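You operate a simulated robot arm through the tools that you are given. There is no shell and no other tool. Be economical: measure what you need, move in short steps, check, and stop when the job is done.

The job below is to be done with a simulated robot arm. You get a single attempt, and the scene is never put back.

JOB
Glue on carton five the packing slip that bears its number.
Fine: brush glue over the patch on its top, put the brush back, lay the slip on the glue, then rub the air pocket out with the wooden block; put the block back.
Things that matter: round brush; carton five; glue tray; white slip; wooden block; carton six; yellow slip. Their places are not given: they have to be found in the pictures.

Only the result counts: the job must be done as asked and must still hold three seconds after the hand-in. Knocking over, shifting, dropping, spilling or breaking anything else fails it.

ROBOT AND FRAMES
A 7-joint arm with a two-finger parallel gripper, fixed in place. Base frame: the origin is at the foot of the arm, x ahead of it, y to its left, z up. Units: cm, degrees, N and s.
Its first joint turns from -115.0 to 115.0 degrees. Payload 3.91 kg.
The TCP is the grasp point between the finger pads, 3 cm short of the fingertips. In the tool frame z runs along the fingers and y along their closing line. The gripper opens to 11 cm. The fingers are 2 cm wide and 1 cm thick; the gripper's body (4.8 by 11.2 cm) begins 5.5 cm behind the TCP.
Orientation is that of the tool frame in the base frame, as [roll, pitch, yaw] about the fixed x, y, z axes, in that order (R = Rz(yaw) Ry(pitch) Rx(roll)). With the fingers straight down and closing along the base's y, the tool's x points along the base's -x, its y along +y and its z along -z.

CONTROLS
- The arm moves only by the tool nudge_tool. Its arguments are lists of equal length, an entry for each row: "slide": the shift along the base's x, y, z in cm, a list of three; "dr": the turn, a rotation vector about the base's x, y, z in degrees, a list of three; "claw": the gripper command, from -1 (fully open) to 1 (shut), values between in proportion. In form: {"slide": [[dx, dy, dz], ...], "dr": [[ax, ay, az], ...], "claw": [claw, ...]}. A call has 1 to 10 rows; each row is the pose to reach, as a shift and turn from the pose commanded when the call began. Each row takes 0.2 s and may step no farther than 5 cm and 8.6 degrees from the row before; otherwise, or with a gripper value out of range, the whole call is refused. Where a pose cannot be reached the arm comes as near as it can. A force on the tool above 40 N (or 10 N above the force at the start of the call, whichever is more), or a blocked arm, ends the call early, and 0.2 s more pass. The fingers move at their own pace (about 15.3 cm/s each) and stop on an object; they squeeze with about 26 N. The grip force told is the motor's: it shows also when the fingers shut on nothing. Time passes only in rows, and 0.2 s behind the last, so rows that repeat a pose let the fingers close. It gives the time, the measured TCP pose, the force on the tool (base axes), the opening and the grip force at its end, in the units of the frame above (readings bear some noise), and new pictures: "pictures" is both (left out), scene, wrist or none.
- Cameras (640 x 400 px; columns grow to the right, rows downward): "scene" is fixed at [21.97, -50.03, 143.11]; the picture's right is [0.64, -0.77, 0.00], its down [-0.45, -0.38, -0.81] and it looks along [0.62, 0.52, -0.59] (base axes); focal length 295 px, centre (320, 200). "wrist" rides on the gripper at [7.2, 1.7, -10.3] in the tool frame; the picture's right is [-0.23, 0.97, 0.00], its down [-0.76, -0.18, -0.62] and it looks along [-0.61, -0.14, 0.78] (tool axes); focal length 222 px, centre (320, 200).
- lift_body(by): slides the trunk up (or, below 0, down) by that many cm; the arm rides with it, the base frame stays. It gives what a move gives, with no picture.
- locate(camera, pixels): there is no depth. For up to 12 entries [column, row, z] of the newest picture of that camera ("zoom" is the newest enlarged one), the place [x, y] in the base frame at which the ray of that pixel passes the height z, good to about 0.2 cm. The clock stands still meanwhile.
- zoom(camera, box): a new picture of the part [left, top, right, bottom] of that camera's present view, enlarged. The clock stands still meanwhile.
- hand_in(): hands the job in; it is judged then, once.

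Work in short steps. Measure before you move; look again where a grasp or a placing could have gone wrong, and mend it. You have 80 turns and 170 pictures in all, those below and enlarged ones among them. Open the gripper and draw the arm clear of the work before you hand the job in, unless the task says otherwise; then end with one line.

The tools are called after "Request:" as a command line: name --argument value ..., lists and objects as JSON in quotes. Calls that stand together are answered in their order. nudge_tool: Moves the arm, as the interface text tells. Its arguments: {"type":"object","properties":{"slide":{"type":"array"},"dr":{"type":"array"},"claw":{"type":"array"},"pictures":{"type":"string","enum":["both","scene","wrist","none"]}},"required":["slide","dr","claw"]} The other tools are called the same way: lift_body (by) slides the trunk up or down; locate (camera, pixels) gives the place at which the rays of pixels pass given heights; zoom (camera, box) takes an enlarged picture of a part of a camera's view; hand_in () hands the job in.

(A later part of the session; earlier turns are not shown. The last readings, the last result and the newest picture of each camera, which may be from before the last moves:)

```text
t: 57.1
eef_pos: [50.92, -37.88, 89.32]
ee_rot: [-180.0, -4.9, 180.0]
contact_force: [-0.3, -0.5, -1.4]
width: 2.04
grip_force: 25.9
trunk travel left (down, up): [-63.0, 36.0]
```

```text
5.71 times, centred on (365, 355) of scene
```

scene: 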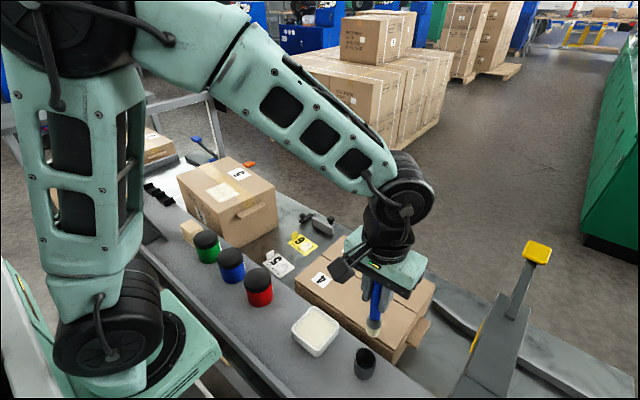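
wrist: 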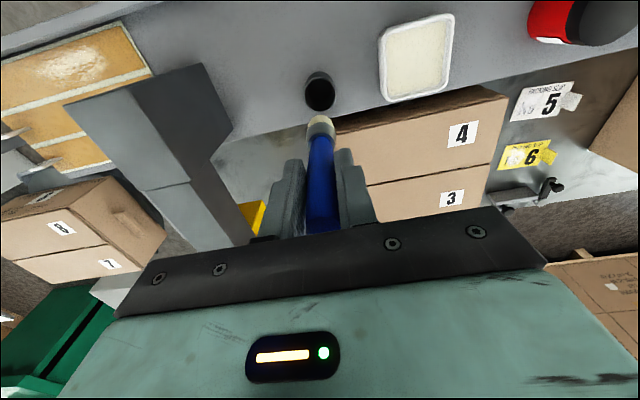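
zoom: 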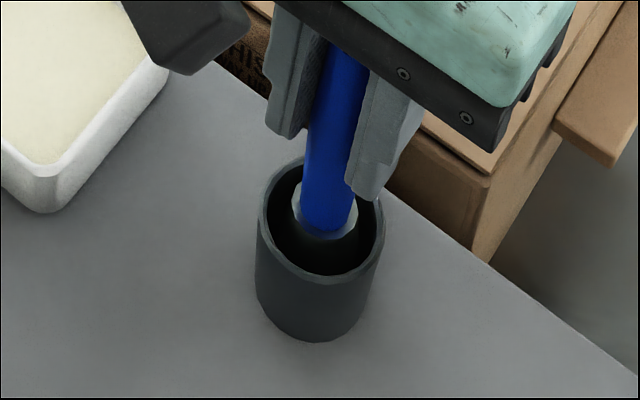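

Nearly bottomed. I lower up to 0.5 more, then open and rise straight along the tool.

Request:
nudge_tool --slide '[[0, 0, -0.25], [0, 0, -0.45], [0, 0, -0.45], [0, 0, -0.45], [0, 0, -0.45]]' --dr '[[0, 0, 0], [0, 0, 0], [0, 0, 0], [0, 0, 0], [0, 0, 0]]' --claw '[1, 1, 0.3, -0.4, -0.4]' --pictures "none"

Request:
nudge_tool --slide '[[0.2, 0, 3], [0.5, 0, 7], [0.5, 0, 11]]' --dr '[[0, 0, 0], [0, 0, 0], [0, -5, 0]]' --claw '[-0.4, -0.4, -0.4]'

Request:
zoom --camera "scene" --box '[300, 290, 420, 390]'

```text
t: 58.3
eef_pos: [50.96, -37.99, 88.86]
ee_rot: [-180.0, -5.1, -180.0]
contact_force: [0.7, 0.1, 0.3]
width: 7.66
grip_force: 0.0
trunk travel left (down, up): [-63.0, 36.0]
```

```text
t: 59.1
eef_pos: [51.11, -37.67, 99.93]
ee_rot: [180.0, 0.0, 180.0]
contact_force: [-0.2, 0.1, -0.5]
width: 7.7
grip_force: 0.0
trunk travel left (down, up): [-63.0, 36.0]
```

scene: 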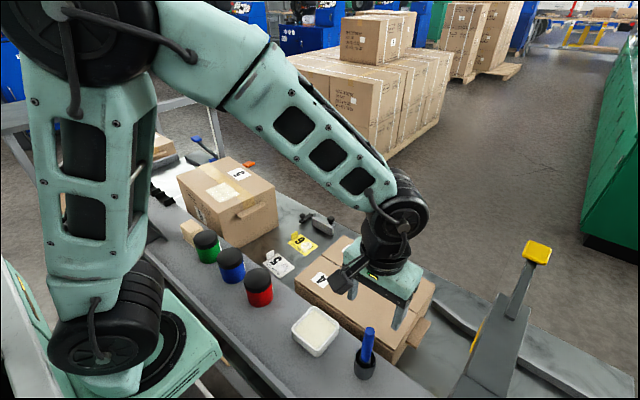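
wrist: 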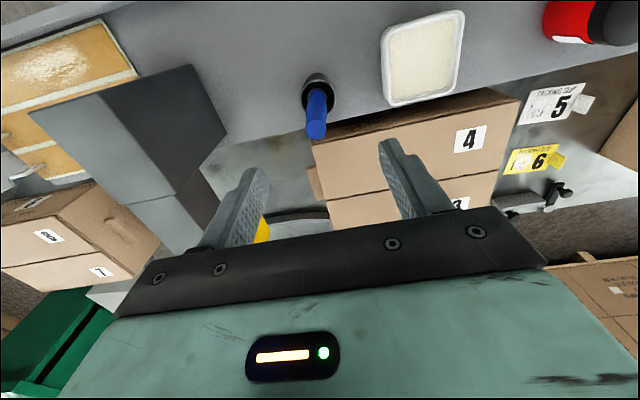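

```text
4.00 times, centred on (360, 340) of scene
```

zoom: 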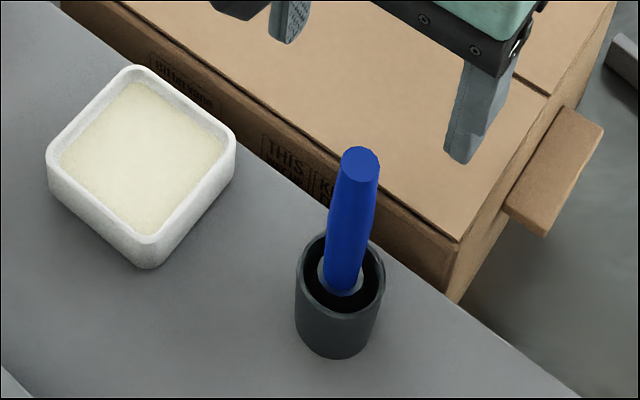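

The brush stands in its cup again. Next I go to look at the white slip: TCP to about (54,8,98).

Request:
nudge_tool --slide '[[0, 4.9, 0], [0, 9.8, 0], [0, 14.7, 0], [0.5, 19.5, 0], [1, 24.3, 0], [1.5, 29.1, 0], [2, 33.9, 0], [2.5, 38.7, 0], [3, 43.5, 0], [3, 46, -3]]' --dr '[[0, 0, 0], [0, 0, 0], [0, 0, 0], [0, 0, 0], [0, 0, 0], [0, 0, 0], [0, 0, 0], [0, 0, 0], [0, 0, 0], [0, 0, 0]]' --claw '[-0.4, -0.4, -0.4, -0.4, -0.4, -0.4, -0.4, -0.4, -0.4, -0.4]'

Request:
zoom --camera "wrist" --box '[220, 60, 420, 185]'

Request:
zoom --camera "scene" --box '[250, 240, 310, 290]'

```text
t: 61.3
eef_pos: [54.16, 7.84, 96.89]
ee_rot: [179.9, -0.1, 180.0]
contact_force: [-0.4, -0.1, -0.5]
width: 7.69
grip_force: 0.1
trunk travel left (down, up): [-63.0, 36.0]
```

scene: 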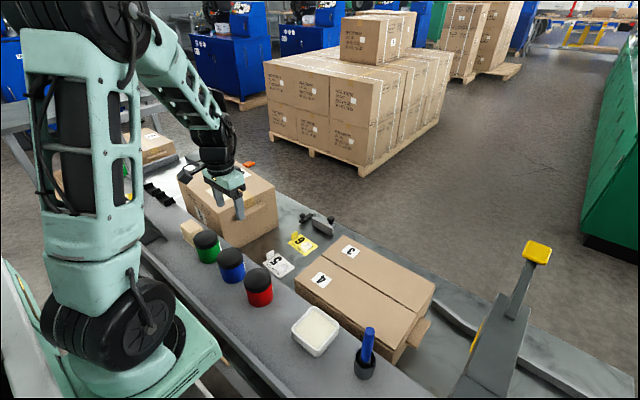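
wrist: 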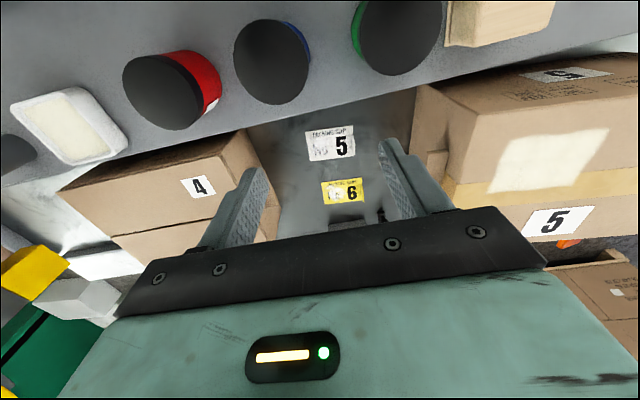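

```text
3.20 times, centred on (320, 122) of wrist
```

zoom: 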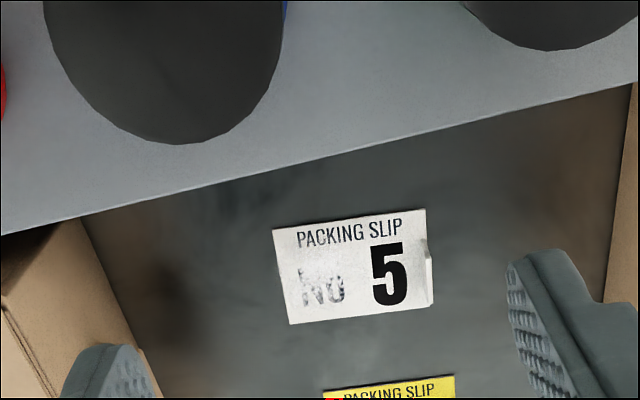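

```text
8.00 times, centred on (280, 265) of scene
```

zoom: 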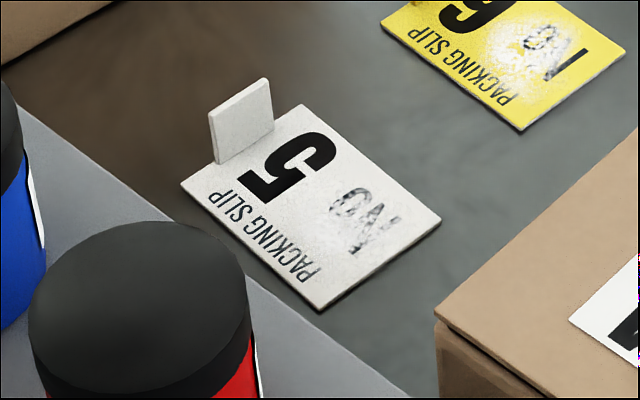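

The slip's tab stands on its +y edge, normal to y, so it can be gripped with fingers closing along y. I measure slip corners and tab from both views.

Request:
locate --camera "wrist" --pixels '[[305.3, 131.9, 62.5], [352.5, 125, 62.5], [355.6, 154.7, 62.5], [310.6, 161.3, 62.5], [353.5, 133, 66], [354, 154.5, 66], [246, 129, 75.7], [414, 86, 75.7], [245.3, 127.7, 78], [286, 205, 78]]'

Request:
locate --camera "scene" --pixels '[[262.5, 263, 62.5], [277.5, 253, 62.5], [295, 267.3, 62.5], [280, 278.7, 62.5], [267.2, 260.5, 63], [274.2, 256, 63], [266, 254.5, 66], [273.4, 249.8, 66]]'

```text
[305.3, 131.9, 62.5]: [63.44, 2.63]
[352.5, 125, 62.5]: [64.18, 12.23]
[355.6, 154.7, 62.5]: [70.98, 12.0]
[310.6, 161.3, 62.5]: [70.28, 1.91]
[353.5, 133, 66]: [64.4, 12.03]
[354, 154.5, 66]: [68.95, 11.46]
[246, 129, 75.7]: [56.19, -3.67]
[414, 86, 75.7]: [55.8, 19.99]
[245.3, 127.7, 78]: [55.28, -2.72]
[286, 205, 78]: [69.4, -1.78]
```

```text
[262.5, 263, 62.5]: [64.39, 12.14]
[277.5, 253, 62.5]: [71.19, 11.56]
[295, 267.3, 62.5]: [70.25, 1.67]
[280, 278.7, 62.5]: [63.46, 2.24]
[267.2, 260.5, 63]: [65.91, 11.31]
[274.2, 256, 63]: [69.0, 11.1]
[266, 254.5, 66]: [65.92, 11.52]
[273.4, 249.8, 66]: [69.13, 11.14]
```

Slip centre ≈(67.3,7.0), z≈62.5, turned −5.3°; tab at x 65.9–69.1, y≈11.25, up to z≈66. I move over the tab with yaw −5.3° and descend to z≈76, then look.

Request:
nudge_tool --slide '[[4, 1.2, 0], [8, 2.4, 0], [12, 3.4, 0], [13.3, 3.4, -4], [13.3, 3.4, -8], [13.3, 3.4, -12.5], [13.3, 3.4, -17], [13.3, 3.4, -20.5]]' --dr '[[0, 0, -2], [0, 0, -4], [0, 0, -5.3], [0, 0, -5.3], [0, 0, -5.3], [0, 0, -5.3], [0, 0, -5.3], [0, 0, -5.3]]' --claw '[-0.4, -0.4, -0.4, -0.4, -0.4, -0.4, -0.4, -0.4]'

Request:
zoom --camera "wrist" --box '[220, 60, 420, 200]'

Request:
zoom --camera "scene" --box '[230, 210, 320, 290]'

```text
t: 63.1
eef_pos: [67.77, 11.36, 76.49]
ee_rot: [-180.0, 0.1, 174.6]
contact_force: [-0.6, -0.2, 0.6]
width: 7.7
grip_force: 0.0
trunk travel left (down, up): [-63.0, 36.0]
```

scene: 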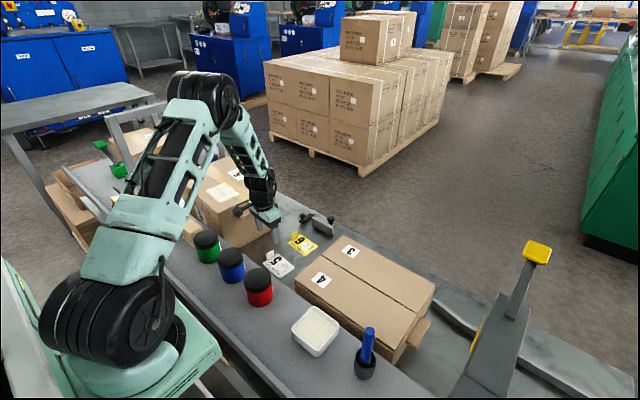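
wrist: 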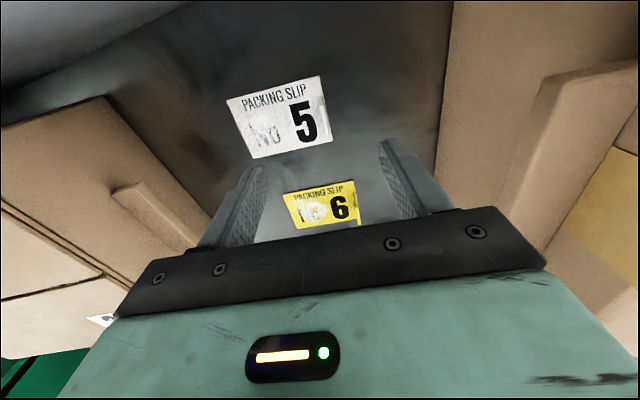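

```text
2.86 times, centred on (320, 130) of wrist
```

zoom: 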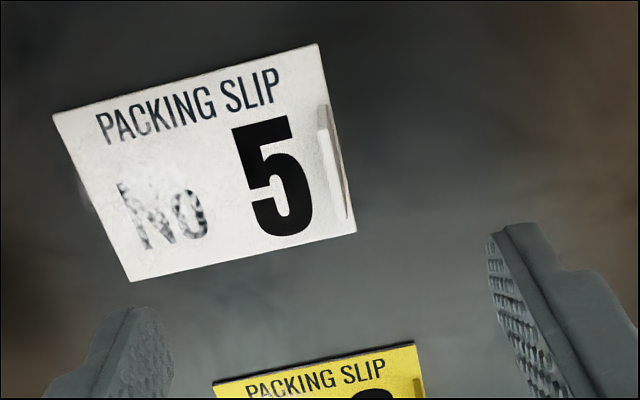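

```text
5.00 times, centred on (275, 250) of scene
```

zoom: 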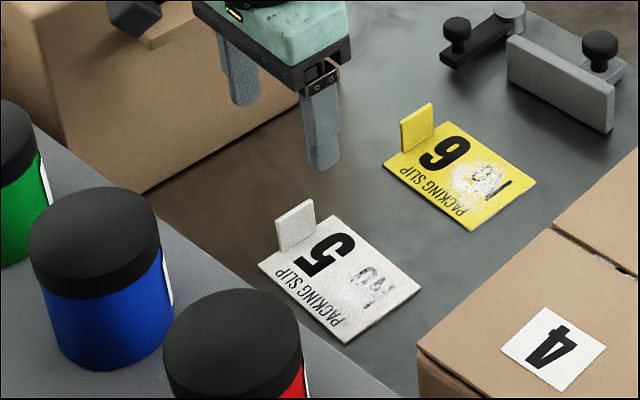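

I check the tab's place from this nearer view: zoom (320,107)–(348,218).

Request:
locate --camera "zoom" --pixels '[[322, 105, 66], [347, 218, 63], [329, 128, 63], [340, 160, 66], [53, 113, 62.5], [318, 44, 62.5], [357, 232, 62.5], [130, 282, 62.5]]'

```text
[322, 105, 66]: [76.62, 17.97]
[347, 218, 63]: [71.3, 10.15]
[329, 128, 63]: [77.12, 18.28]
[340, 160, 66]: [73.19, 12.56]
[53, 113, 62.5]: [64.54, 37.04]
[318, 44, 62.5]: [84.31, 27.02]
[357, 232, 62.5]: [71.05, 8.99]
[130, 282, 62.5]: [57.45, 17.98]
```

Those used the scene enlargement; I repeat with wrist pixels.

Request:
locate --camera "wrist" --pixels '[[320.7, 96.8, 66], [329.5, 136.3, 66], [323.2, 104.8, 66], [326, 116, 66], [226.6, 99.6, 62.5], [319.3, 75.4, 62.5], [333, 141.2, 62.5], [253.5, 158.7, 62.5]]'

```text
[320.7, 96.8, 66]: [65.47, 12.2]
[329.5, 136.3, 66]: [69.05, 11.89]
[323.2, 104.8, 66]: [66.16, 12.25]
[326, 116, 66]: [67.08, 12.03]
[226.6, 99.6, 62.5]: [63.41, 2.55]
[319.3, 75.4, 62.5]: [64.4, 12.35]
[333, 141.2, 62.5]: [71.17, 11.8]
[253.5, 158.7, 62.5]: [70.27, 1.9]
```

Tab is centred at ≈(67.4,11.5). I descend to z≈66.3 (fingertips just above the slip) and close gently.

Request:
nudge_tool --slide '[[-0.3, 0.1, -4], [-0.3, 0.1, -8], [-0.3, 0.1, -10.1], [-0.3, 0.1, -10.1], [-0.3, 0.1, -10.1], [-0.3, 0.1, -10.1], [-0.3, 0.1, -10.1], [-0.3, 0.1, -10.1]]' --dr '[[0, 0, 0], [0, 0, 0], [0, 0, 0], [0, 0, 0], [0, 0, 0], [0, 0, 0], [0, 0, 0], [0, 0, 0]]' --claw '[-0.4, -0.4, -0.4, 0, 0.4, 0.7, 1, 1]'

Request:
zoom --camera "wrist" --box '[200, 60, 400, 200]'

Request:
zoom --camera "scene" --box '[230, 210, 320, 290]'

```text
t: 64.9
eef_pos: [67.22, 11.51, 66.34]
ee_rot: [180.0, 0.0, 174.7]
contact_force: [-0.3, -0.1, 0.0]
width: 0.25
grip_force: 26.8
trunk travel left (down, up): [-63.0, 36.0]
```

scene: 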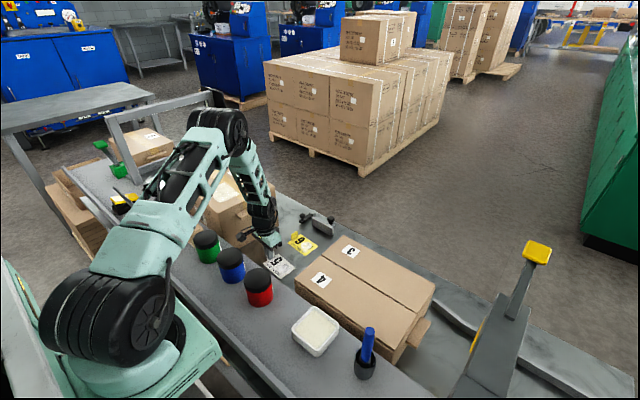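
wrist: 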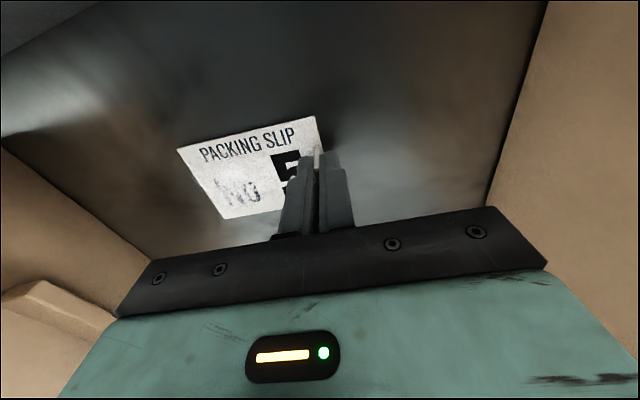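

```text
2.86 times, centred on (300, 130) of wrist
```

zoom: 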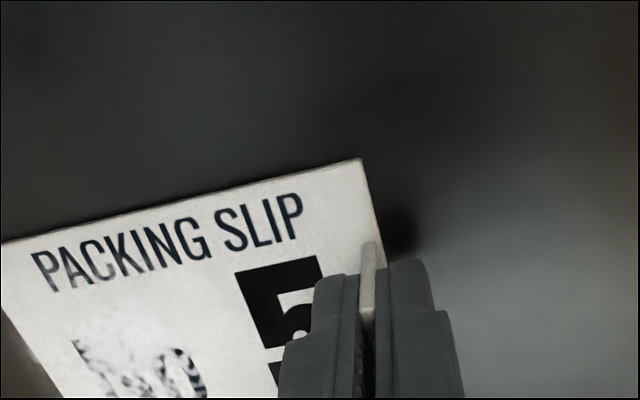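

```text
5.00 times, centred on (275, 250) of scene
```

zoom: 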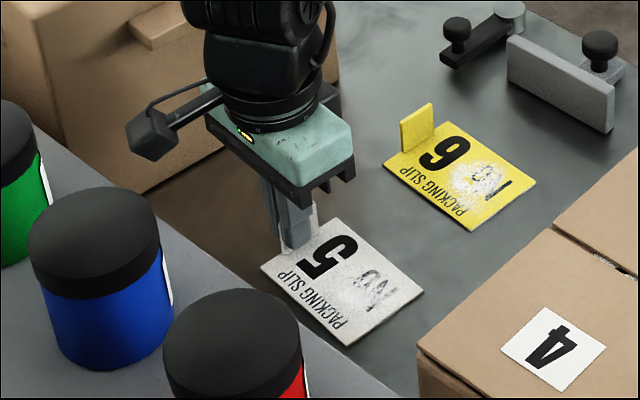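

The tab is gripped (0.25 cm, 27 N). I measure the slip's corners again relative to the TCP (67.22,11.51).

Request:
locate --camera "scene" --pixels '[[263, 263.4, 62.5], [295.8, 268.2, 62.5], [280, 279, 62.5], [262.5, 263, 62.5]]'

Request:
locate --camera "wrist" --pixels '[[177, 148.5, 62.5], [314, 116, 62.5], [224, 219, 62.5]]'

```text
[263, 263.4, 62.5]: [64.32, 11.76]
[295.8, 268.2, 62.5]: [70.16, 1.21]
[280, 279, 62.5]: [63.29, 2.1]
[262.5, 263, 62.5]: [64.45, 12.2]
```

```text
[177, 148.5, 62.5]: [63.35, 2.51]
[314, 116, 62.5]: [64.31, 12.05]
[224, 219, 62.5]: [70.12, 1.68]
```

Slip centre is at TCP + (0,−4.8). I lift straight to z≈91 and carry it to TCP (67.65,39.3), above the patch.

Request:
nudge_tool --slide '[[0, 0, 2], [0, 0, 6], [0, 0, 10.5], [0, 0, 15], [0, 0, 19.5], [0, 0, 24], [0, 4, 25.5]]' --dr '[[0, 0, 0], [0, 0, 0], [0, 0, 0], [0, 0, 0], [0, 0, 0], [0, 0, 0], [0, 0, 0]]' --claw '[1, 1, 1, 1, 1, 1, 1]' --pictures "scene"

Request:
nudge_tool --slide '[[0, 4, 0], [0, 8, 0], [0, 12, 0], [0.2, 16, 0], [0.3, 20, 0], [0.45, 23.8, 0]]' --dr '[[0, 0, 0], [0, 0, 0], [0, 0, 0], [0, 0, 0], [0, 0, 0], [0, 0, 0]]' --claw '[1, 1, 1, 1, 1, 1]'

Request:
zoom --camera "scene" --box '[170, 145, 290, 220]'

```text
t: 66.5
eef_pos: [67.28, 15.53, 91.57]
ee_rot: [180.0, -0.1, 174.6]
contact_force: [0.6, 0.2, -0.2]
width: 0.24
grip_force: 26.2
trunk travel left (down, up): [-63.0, 36.0]
```

scene: 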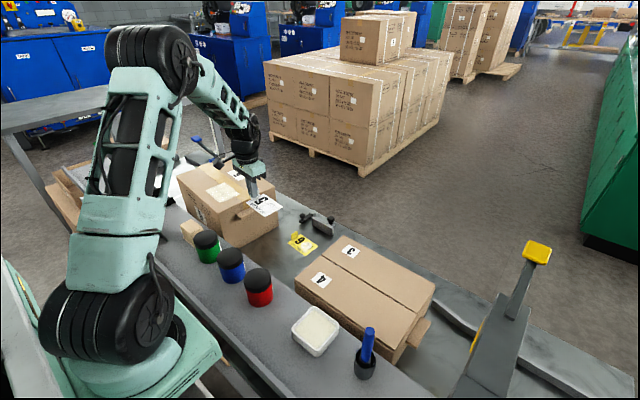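

```text
t: 67.9
eef_pos: [67.73, 39.53, 91.78]
ee_rot: [-180.0, -0.1, 174.8]
contact_force: [0.1, 0.1, 0.0]
width: 0.26
grip_force: 26.4
trunk travel left (down, up): [-63.0, 36.0]
```

scene: 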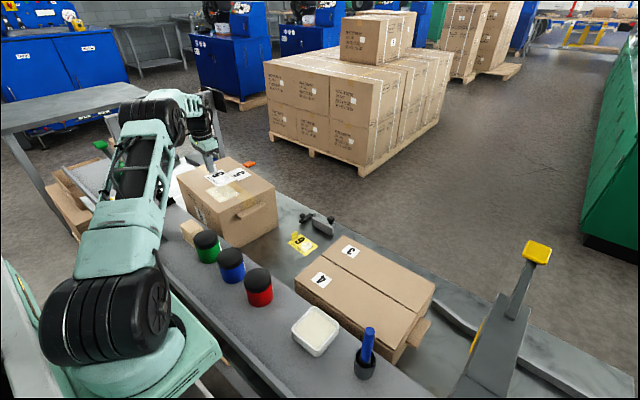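
wrist: 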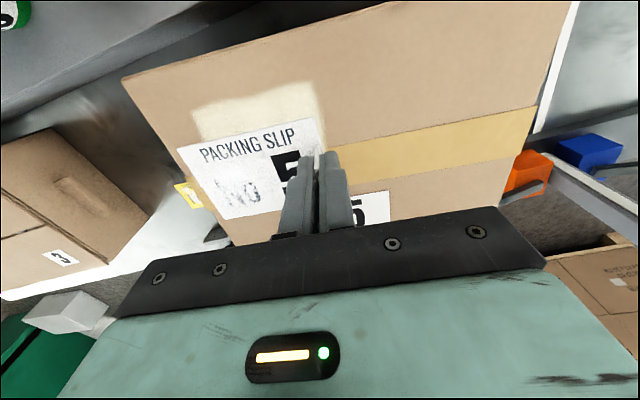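

```text
5.33 times, centred on (230, 182) of scene
```

zoom: 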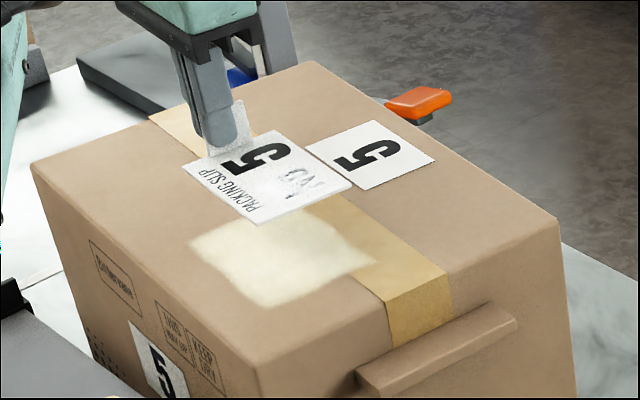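

The slip hangs over the patch. I compare slip corners (177,148),(314,116) at z≈88 with glue corners (193,108),(316,82) at z 81.6.

Request:
locate --camera "wrist" --pixels '[[177, 148.5, 88], [314, 116, 88], [224, 219, 88], [193, 108, 81.6], [316, 82, 81.6], [324, 118, 81.6]]'

Request:
locate --camera "scene" --pixels '[[204.3, 176.6, 88], [218.6, 187.2, 88], [236, 179.5, 88], [205.3, 190.3, 81.6], [219.7, 202.5, 81.6], [240.3, 194, 81.6]]'

```text
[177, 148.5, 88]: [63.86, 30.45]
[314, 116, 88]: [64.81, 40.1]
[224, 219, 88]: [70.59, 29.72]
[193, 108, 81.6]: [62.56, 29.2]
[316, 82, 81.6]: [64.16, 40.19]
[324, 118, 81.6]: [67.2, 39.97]
```

```text
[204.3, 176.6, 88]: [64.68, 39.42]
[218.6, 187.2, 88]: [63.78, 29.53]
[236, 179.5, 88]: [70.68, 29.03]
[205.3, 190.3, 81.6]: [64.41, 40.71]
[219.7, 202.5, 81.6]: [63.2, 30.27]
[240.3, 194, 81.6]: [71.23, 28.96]
```

Both centres agree within ≈0.2 cm (67.7,34.6). I lower straight down, slowly at the end, until light contact near TCP z≈85.5.

Request:
nudge_tool --slide '[[0, 0.05, -2.5], [0, 0.05, -4.8], [0, 0.05, -5.5], [0, 0.05, -5.9], [0, 0.05, -6.2]]' --dr '[[0, 0, 0], [0, 0, 0], [0, 0, 0], [0, 0, 0], [0, 0, 0]]' --claw '[1, 1, 1, 1, 1]'

Request:
zoom --camera "scene" --box '[190, 165, 260, 210]'

```text
t: 69.1
eef_pos: [67.73, 39.38, 85.91]
ee_rot: [179.8, 0.2, 174.7]
contact_force: [0.9, -0.1, 26.3]
width: 0.27
grip_force: 25.3
trunk travel left (down, up): [-63.0, 36.0]
```

scene: 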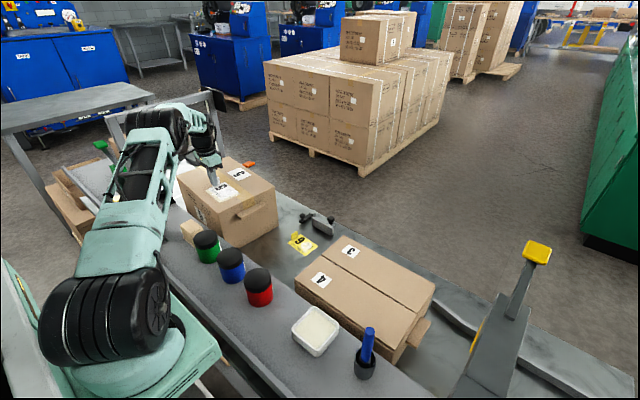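
wrist: 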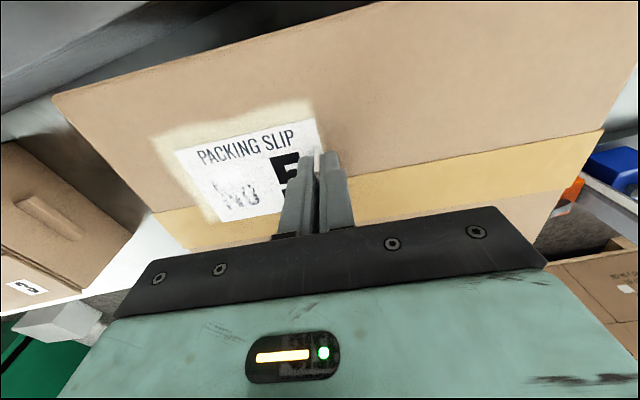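

```text
8.89 times, centred on (225, 188) of scene
```

zoom: 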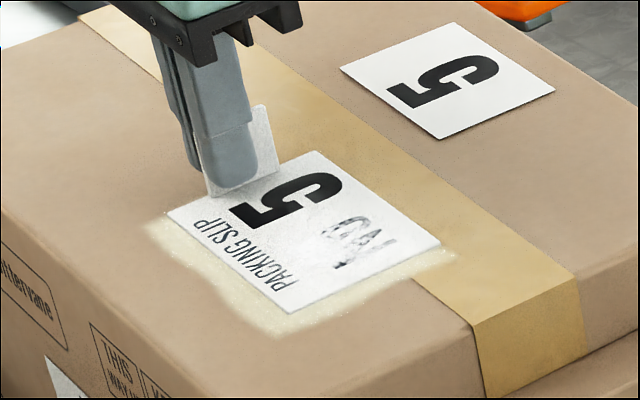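

The slip lies within the glue (even margins, slightly toward the far side), pressed with 26 N. I open and lift straight away.

Request:
nudge_tool --slide '[[0, 0, 0.1], [0, 0, 0.1], [0, 0, 0.1], [0, 0, 3], [0, 0, 7], [-3, -2, 10]]' --dr '[[0, 0, 0], [0, 0, 0], [0, 0, 0], [0, 0, 0], [0, 0, 0], [0, 0, 0]]' --claw '[0.7, 0.4, 0.4, 0.4, 0.4, 0.4]'

Request:
zoom --camera "scene" --box '[190, 165, 260, 210]'

Request:
zoom --camera "wrist" --box '[140, 60, 380, 210]'

```text
t: 70.5
eef_pos: [64.59, 37.52, 95.56]
ee_rot: [-180.0, -0.1, 174.7]
contact_force: [0.9, 0.2, -0.2]
width: 3.3
grip_force: 0.0
trunk travel left (down, up): [-63.0, 36.0]
```

scene: 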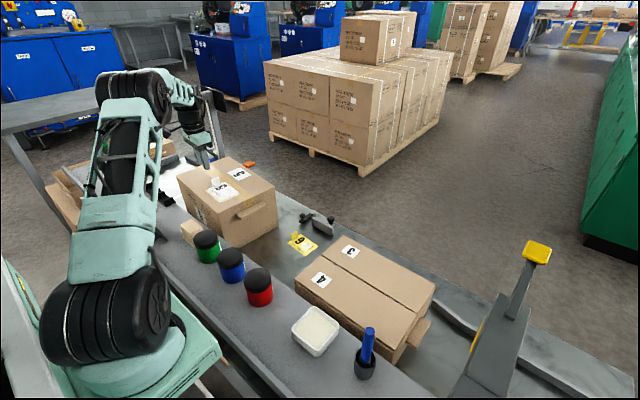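
wrist: 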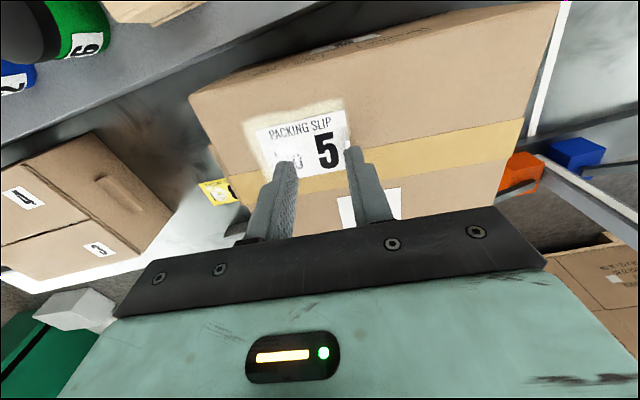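

```text
8.89 times, centred on (225, 188) of scene
```

zoom: 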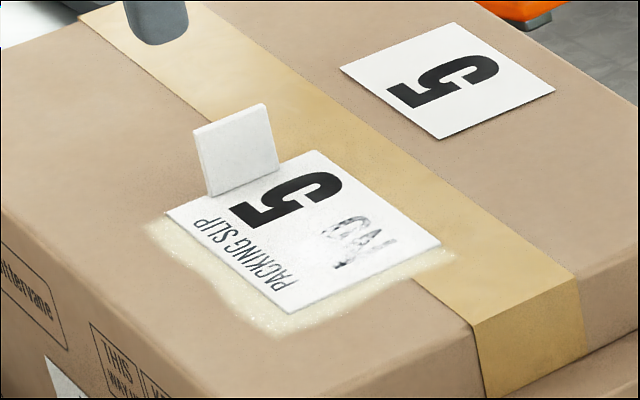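

```text
2.67 times, centred on (260, 135) of wrist
```

zoom: 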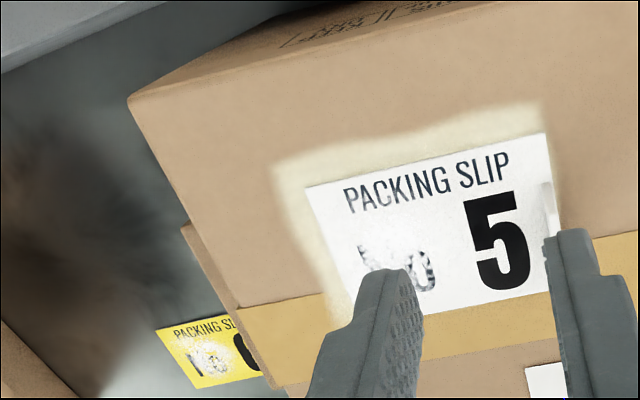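

The slip lies flat on the glue, tab up at its +y end. Now the wooden block: I retreat over the shelf to look at it.

Request:
nudge_tool --slide '[[-4, -1, 2], [-8, -2, 4], [-12, -3, 5], [-16, -4.5, 5], [-18, -6, 5]]' --dr '[[0, 0, 1], [0, 0, 2], [0, 0, 3], [0, 0, 4], [0, 0, 5.3]]' --claw '[-0.3, -1, -1, -1, -1]'

Request:
zoom --camera "wrist" --box '[200, 20, 400, 150]'

Request:
zoom --camera "scene" --box '[160, 195, 230, 255]'

```text
t: 71.7
eef_pos: [46.85, 31.61, 100.59]
ee_rot: [-180.0, 0.0, 180.0]
contact_force: [0.3, 0.7, -0.8]
width: 11.01
grip_force: 0.1
trunk travel left (down, up): [-63.0, 36.0]
```

scene: 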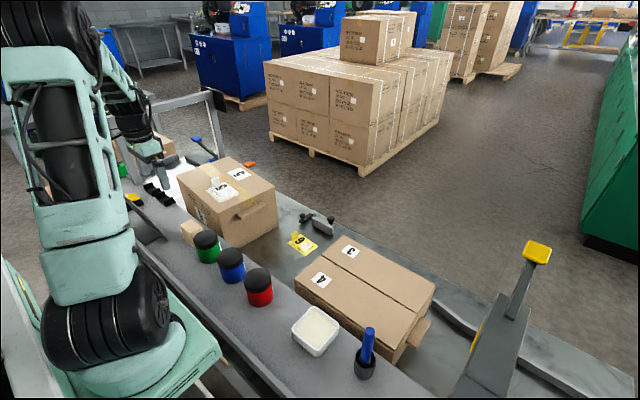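
wrist: 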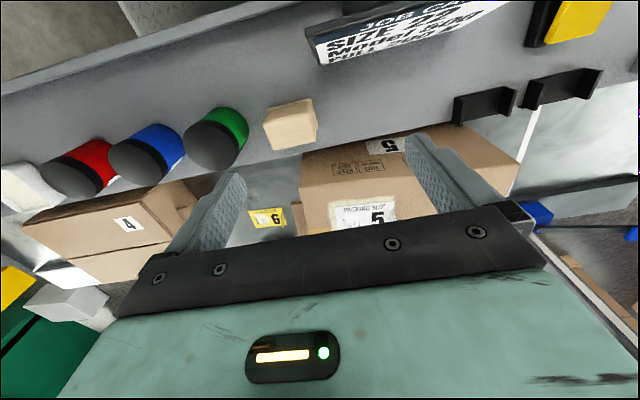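

```text
3.08 times, centred on (300, 85) of wrist
```

zoom: 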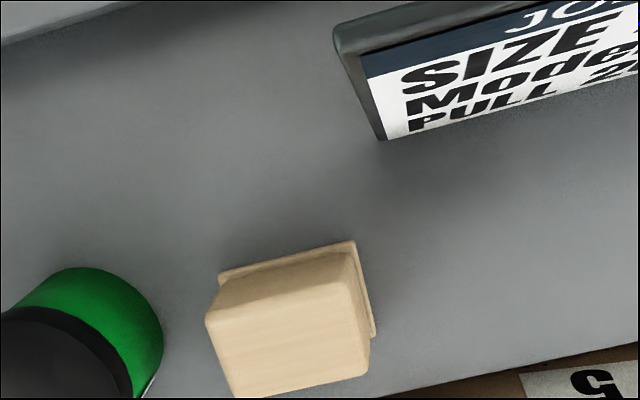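

```text
6.67 times, centred on (195, 225) of scene
```

zoom: 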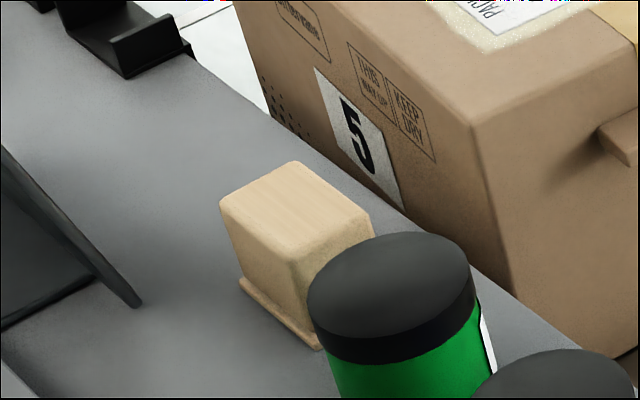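

I locate the block's top corners in both views to get its place, height and turn.

Request:
locate --camera "wrist" --pixels '[[262.6, 124.5, 81], [312, 112, 81], [315.5, 141.1, 81], [272.3, 148.9, 81], [262.6, 124.5, 82], [312, 112, 82], [315.5, 141.1, 82], [272.3, 148.9, 82], [266.8, 107.7, 76], [311.3, 98, 76], [317.8, 128.8, 76]]'

Request:
locate --camera "scene" --pixels '[[179.8, 225.7, 81], [191.3, 219.3, 81], [203, 227.2, 81], [179.8, 225.7, 82], [191.3, 219.3, 82], [203, 227.2, 82], [183, 237.3, 76]]'

```text
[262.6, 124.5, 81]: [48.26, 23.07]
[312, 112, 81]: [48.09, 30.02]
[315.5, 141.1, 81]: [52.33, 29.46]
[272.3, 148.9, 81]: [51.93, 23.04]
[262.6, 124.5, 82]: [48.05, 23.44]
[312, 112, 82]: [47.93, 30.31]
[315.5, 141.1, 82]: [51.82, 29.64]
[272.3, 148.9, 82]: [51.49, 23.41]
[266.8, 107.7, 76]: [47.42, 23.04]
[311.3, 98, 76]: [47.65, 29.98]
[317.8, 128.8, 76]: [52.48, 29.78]
```

```text
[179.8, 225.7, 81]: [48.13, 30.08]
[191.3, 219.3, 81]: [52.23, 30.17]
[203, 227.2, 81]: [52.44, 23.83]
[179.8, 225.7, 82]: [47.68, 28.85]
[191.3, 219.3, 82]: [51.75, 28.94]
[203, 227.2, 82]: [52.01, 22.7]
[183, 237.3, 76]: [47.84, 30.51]
```

Block: top z≈81, x 48.2–52.2, y 23.3–30 (centre (50.2,26.65)), sole slightly wider. I check the green jar's nearest edge before choosing the grasp.

Request:
locate --camera "wrist" --pixels '[[248, 130, 78], [248, 130, 84], [240, 150, 85], [240, 150, 88], [213, 145, 87], [234, 110, 76]]'

Request:
locate --camera "scene" --pixels '[[207, 239, 86], [207, 239, 88], [194, 241, 86], [219, 236, 86], [205, 231, 86]]'

```text
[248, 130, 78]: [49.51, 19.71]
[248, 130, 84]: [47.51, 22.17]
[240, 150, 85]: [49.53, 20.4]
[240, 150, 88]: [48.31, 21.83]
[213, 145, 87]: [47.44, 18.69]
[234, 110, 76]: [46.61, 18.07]
```

```text
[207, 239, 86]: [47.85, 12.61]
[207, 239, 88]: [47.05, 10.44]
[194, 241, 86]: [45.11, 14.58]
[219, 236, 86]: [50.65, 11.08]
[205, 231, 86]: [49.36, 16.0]
```

Jar edge is at y≈19.7, its top ≈83, so with a 9 cm opening closing along y there is >1 cm on each side. I go above the block and look.

Request:
nudge_tool --slide '[[1.7, -2.5, -3], [3.35, -4.95, -6], [3.35, -4.95, -10], [3.35, -4.95, -13]]' --dr '[[0, 0, 0], [0, 0, 0], [0, 0, 0], [0, 0, 0]]' --claw '[-0.64, -0.64, -0.64, -0.64]'

Request:
zoom --camera "scene" --box '[160, 180, 240, 250]'

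```text
t: 72.7
eef_pos: [50.06, 26.29, 87.66]
ee_rot: [180.0, -0.1, -180.0]
contact_force: [-0.4, 0.5, 0.1]
width: 9.01
grip_force: 0.0
trunk travel left (down, up): [-63.0, 36.0]
```

scene: 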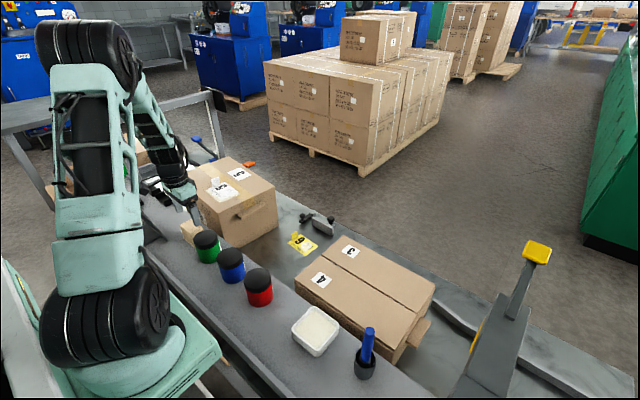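
wrist: 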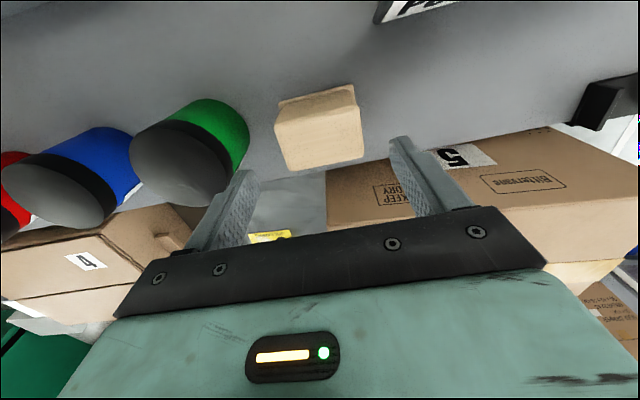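

```text
5.71 times, centred on (200, 215) of scene
```

zoom: 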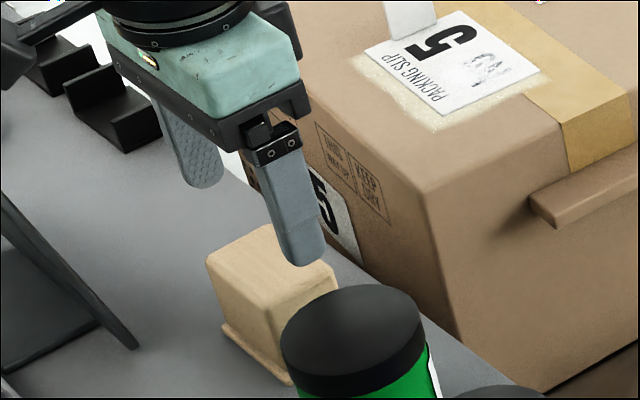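

I refine the block's centre from this close view: top corners (276,123),(356,108),(364,157),(288,170).

Request:
locate --camera "wrist" --pixels '[[276, 123, 81], [356, 108, 81], [364, 157, 81], [288, 170, 81], [250, 140, 80], [248, 155, 83]]'

```text
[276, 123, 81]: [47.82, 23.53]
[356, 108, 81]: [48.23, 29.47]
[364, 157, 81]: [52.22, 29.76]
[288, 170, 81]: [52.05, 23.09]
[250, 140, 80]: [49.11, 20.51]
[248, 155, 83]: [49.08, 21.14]
```

Centre (50.1,26.45). I narrow the opening to ≈8.2 cm for jar clearance and descend to z≈80, then close.

Request:
nudge_tool --slide '[[0, 0.2, 0], [0, 0.2, -3], [0, 0.2, -5.5], [0, 0.2, -7.6], [0, 0.2, -7.6], [0, 0.2, -7.6], [0, 0.2, -7.6]]' --dr '[[0, 0, 0], [0, 0, 0], [0, 0, 0], [0, 0, 0], [0, 0, 0], [0, 0, 0], [0, 0, 0]]' --claw '[-0.49, -0.49, -0.49, -0.49, 0, 0.5, 0.5]'

Request:
zoom --camera "scene" --box '[160, 180, 240, 250]'

```text
t: 74.3
eef_pos: [50.07, 26.65, 80.02]
ee_rot: [180.0, 0.0, 180.0]
contact_force: [0.1, 0.0, -0.1]
width: 6.57
grip_force: 25.8
trunk travel left (down, up): [-63.0, 36.0]
```

scene: 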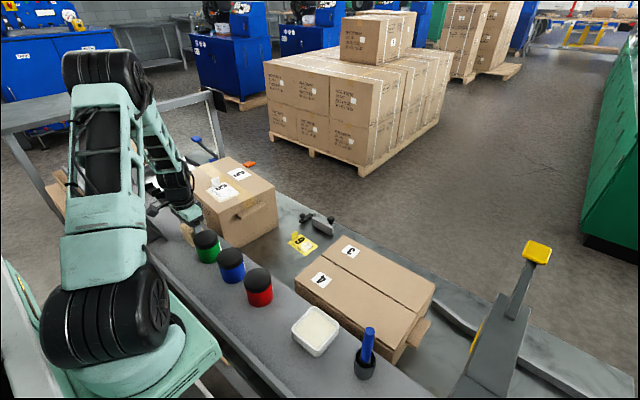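
wrist: 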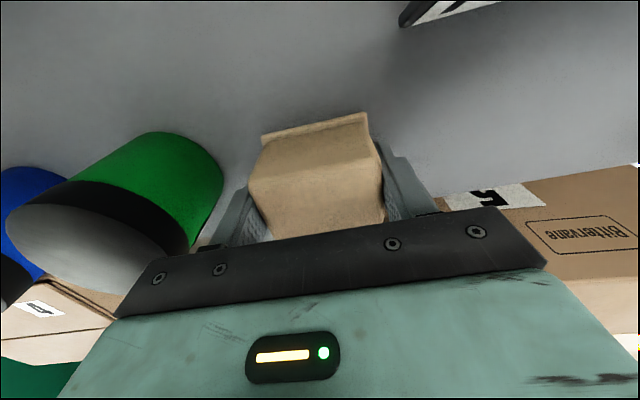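

```text
5.71 times, centred on (200, 215) of scene
```

zoom: 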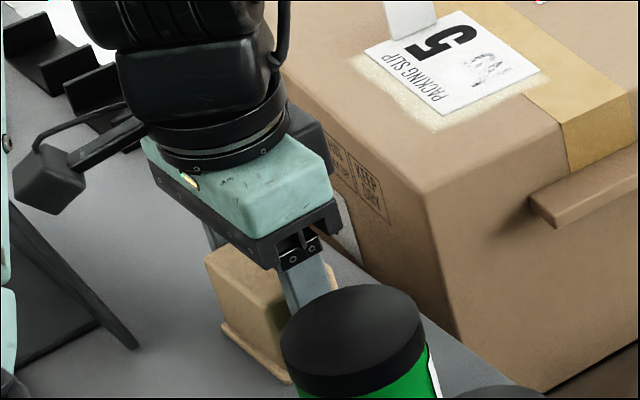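

Block held (6.57 cm, home TCP (50.07,26.65,80.02)). I lift it to z≈97, turn −5.3° and carry it over the slip at (66.8,33.5).

Request:
nudge_tool --slide '[[0, 0, 3], [0, 0, 7.5], [0, 0, 12], [0, 0, 16.5], [4.2, 1.7, 17], [8.4, 3.4, 17], [12.6, 5.1, 17], [16.7, 6.85, 17], [16.7, 6.85, 13]]' --dr '[[0, 0, 0], [0, 0, 0], [0, 0, 0], [0, 0, 0], [0, 0, -2], [0, 0, -4], [0, 0, -5.3], [0, 0, -5.3], [0, 0, -5.3]]' --claw '[1, 1, 1, 1, 1, 1, 1, 1, 1]'

Request:
zoom --camera "scene" --box '[180, 150, 270, 215]'

```text
t: 76.3
eef_pos: [66.57, 33.65, 93.08]
ee_rot: [179.9, 0.0, 174.7]
contact_force: [0.6, 0.2, -0.4]
width: 6.6
grip_force: 26.1
trunk travel left (down, up): [-63.0, 36.0]
```

scene: 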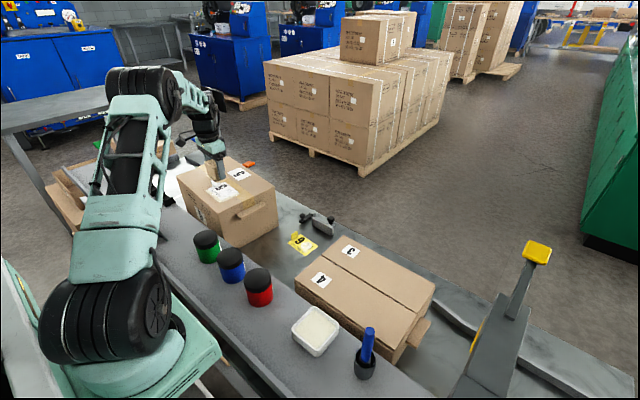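
wrist: 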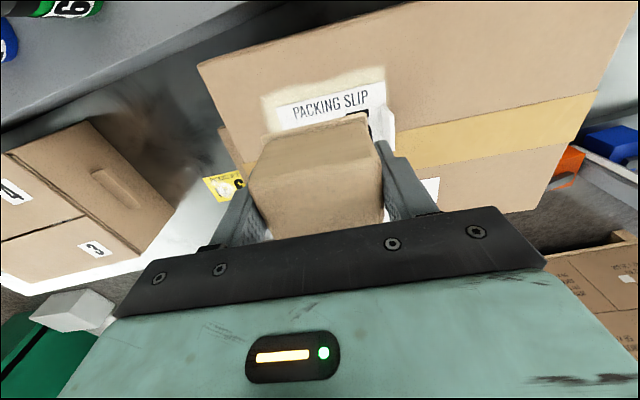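

```text
6.15 times, centred on (225, 182) of scene
```

zoom: 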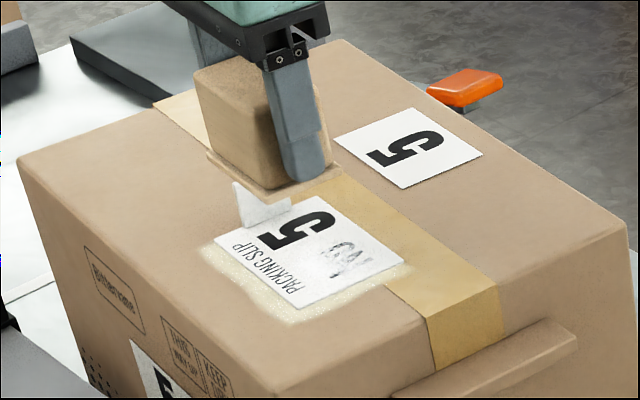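

I lower at (67.8,33.0), well clear of the tab (y≈39.4), slowly to contact near z≈86.

Request:
nudge_tool --slide '[[0.8, -0.4, -3], [1.2, -0.6, -5.5], [1.2, -0.6, -6.4], [1.2, -0.6, -6.9], [1.2, -0.6, -7.3]]' --dr '[[0, 0, 0], [0, 0, 0], [0, 0, 0], [0, 0, 0], [0, 0, 0]]' --claw '[1, 1, 1, 1, 1]' --pictures "none"

Request:
zoom --camera "scene" --box '[180, 150, 270, 215]'

```text
t: 77.5
eef_pos: [68.09, 32.97, 86.12]
ee_rot: [179.7, 0.2, 174.6]
contact_force: [-0.8, -2.5, 24.9]
width: 6.56
grip_force: 26.1
trunk travel left (down, up): [-63.0, 36.0]
```

```text
6.15 times, centred on (225, 182) of scene
```

zoom: 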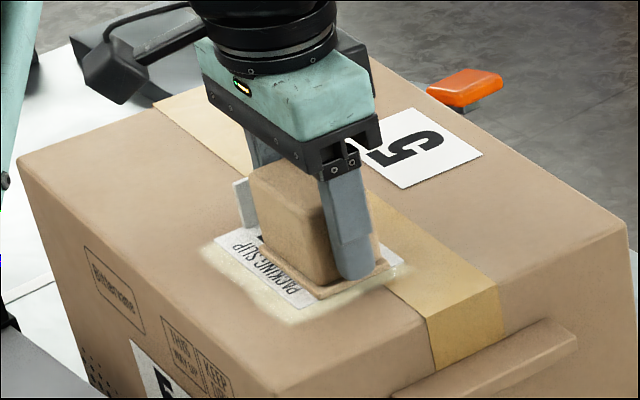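

Contact 25 N. I ease slightly and rub back and forth: first along y between 34.2 and 30.5, then at x ±1.2.

Request:
nudge_tool --slide '[[0, 0.7, 0.1], [0, 1.3, 0.1], [-0.1, 0, 0.1], [-0.2, -1.2, 0.1], [-0.3, -2.4, 0.1], [-1.3, -2.4, 0.1], [-1.2, -1.2, 0.1], [-1.2, 0, 0.1], [-1.1, 1.3, 0.1], [-0.5, 1.3, 0.1]]' --dr '[[0, 0, 0], [0, 0, 0], [0, 0, 0], [0, 0, 0], [0, 0, 0], [0, 0, 0], [0, 0, 0], [0, 0, 0], [0, 0, 0], [0, 0, 0]]' --claw '[1, 1, 1, 1, 1, 1, 1, 1, 1, 1]' --pictures "none"

Request:
zoom --camera "scene" --box '[180, 150, 270, 215]'

```text
t: 79.7
eef_pos: [67.29, 34.33, 85.84]
ee_rot: [179.8, -0.1, 174.8]
contact_force: [-8.6, -3.9, 23.0]
width: 6.56
grip_force: 25.7
trunk travel left (down, up): [-63.0, 36.0]
```

```text
6.15 times, centred on (225, 182) of scene
```

zoom: 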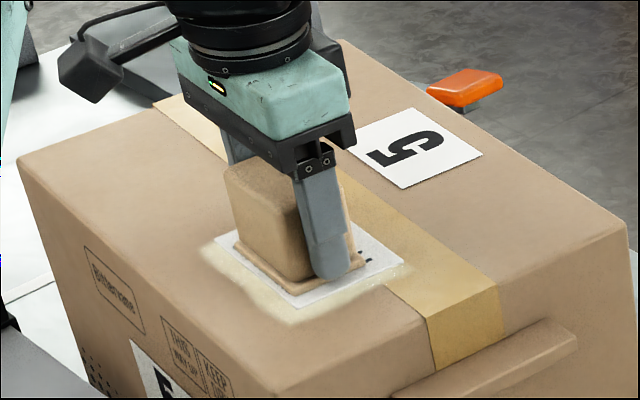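

The height sank by 0.3 cm (pocket going). Now the far side: x≈69, y 34.2 to 30.5 and back across.

Request:
nudge_tool --slide '[[0.9, 0, 0], [1.9, -0.1, 0], [1.8, -1.3, 0], [1.7, -2.5, 0], [1.6, -3.7, 0], [0.4, -3.7, 0], [0.5, -2.4, 0], [0.6, -1.2, 0], [0.7, -0.1, 0], [0.7, -0.1, 0]]' --dr '[[0, 0, 0], [0, 0, 0], [0, 0, 0], [0, 0, 0], [0, 0, 0], [0, 0, 0], [0, 0, 0], [0, 0, 0], [0, 0, 0], [0, 0, 0]]' --claw '[1, 1, 1, 1, 1, 1, 1, 1, 1, 1]' --pictures "none"

Request:
nudge_tool --slide '[[0, -0.3, 2], [0, -1, 5], [-4, -2, 8], [-8, -3, 10]]' --dr '[[0, 0, 0], [0, 0, 0], [0, 0, 0], [0, 0, 0]]' --claw '[1, 1, 1, 1]'

Request:
zoom --camera "scene" --box '[190, 165, 260, 210]'

```text
t: 81.9
eef_pos: [68.11, 33.99, 85.8]
ee_rot: [-180.0, 0.0, 174.8]
contact_force: [-0.9, -4.9, 14.0]
width: 6.57
grip_force: 26.4
trunk travel left (down, up): [-63.0, 36.0]
```

```text
refused: row 3 steps farther than a row can; nothing moved
```

```text
8.89 times, centred on (225, 188) of scene
```

zoom: 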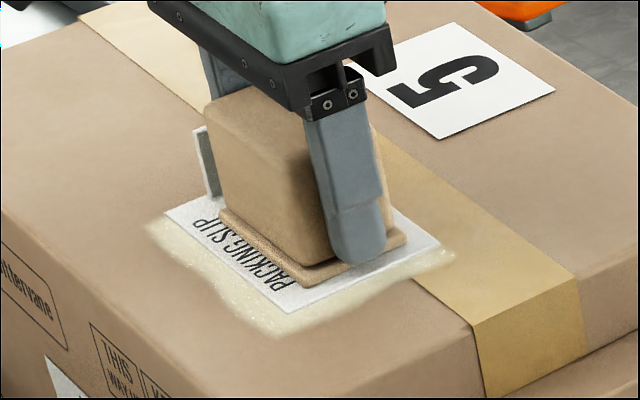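

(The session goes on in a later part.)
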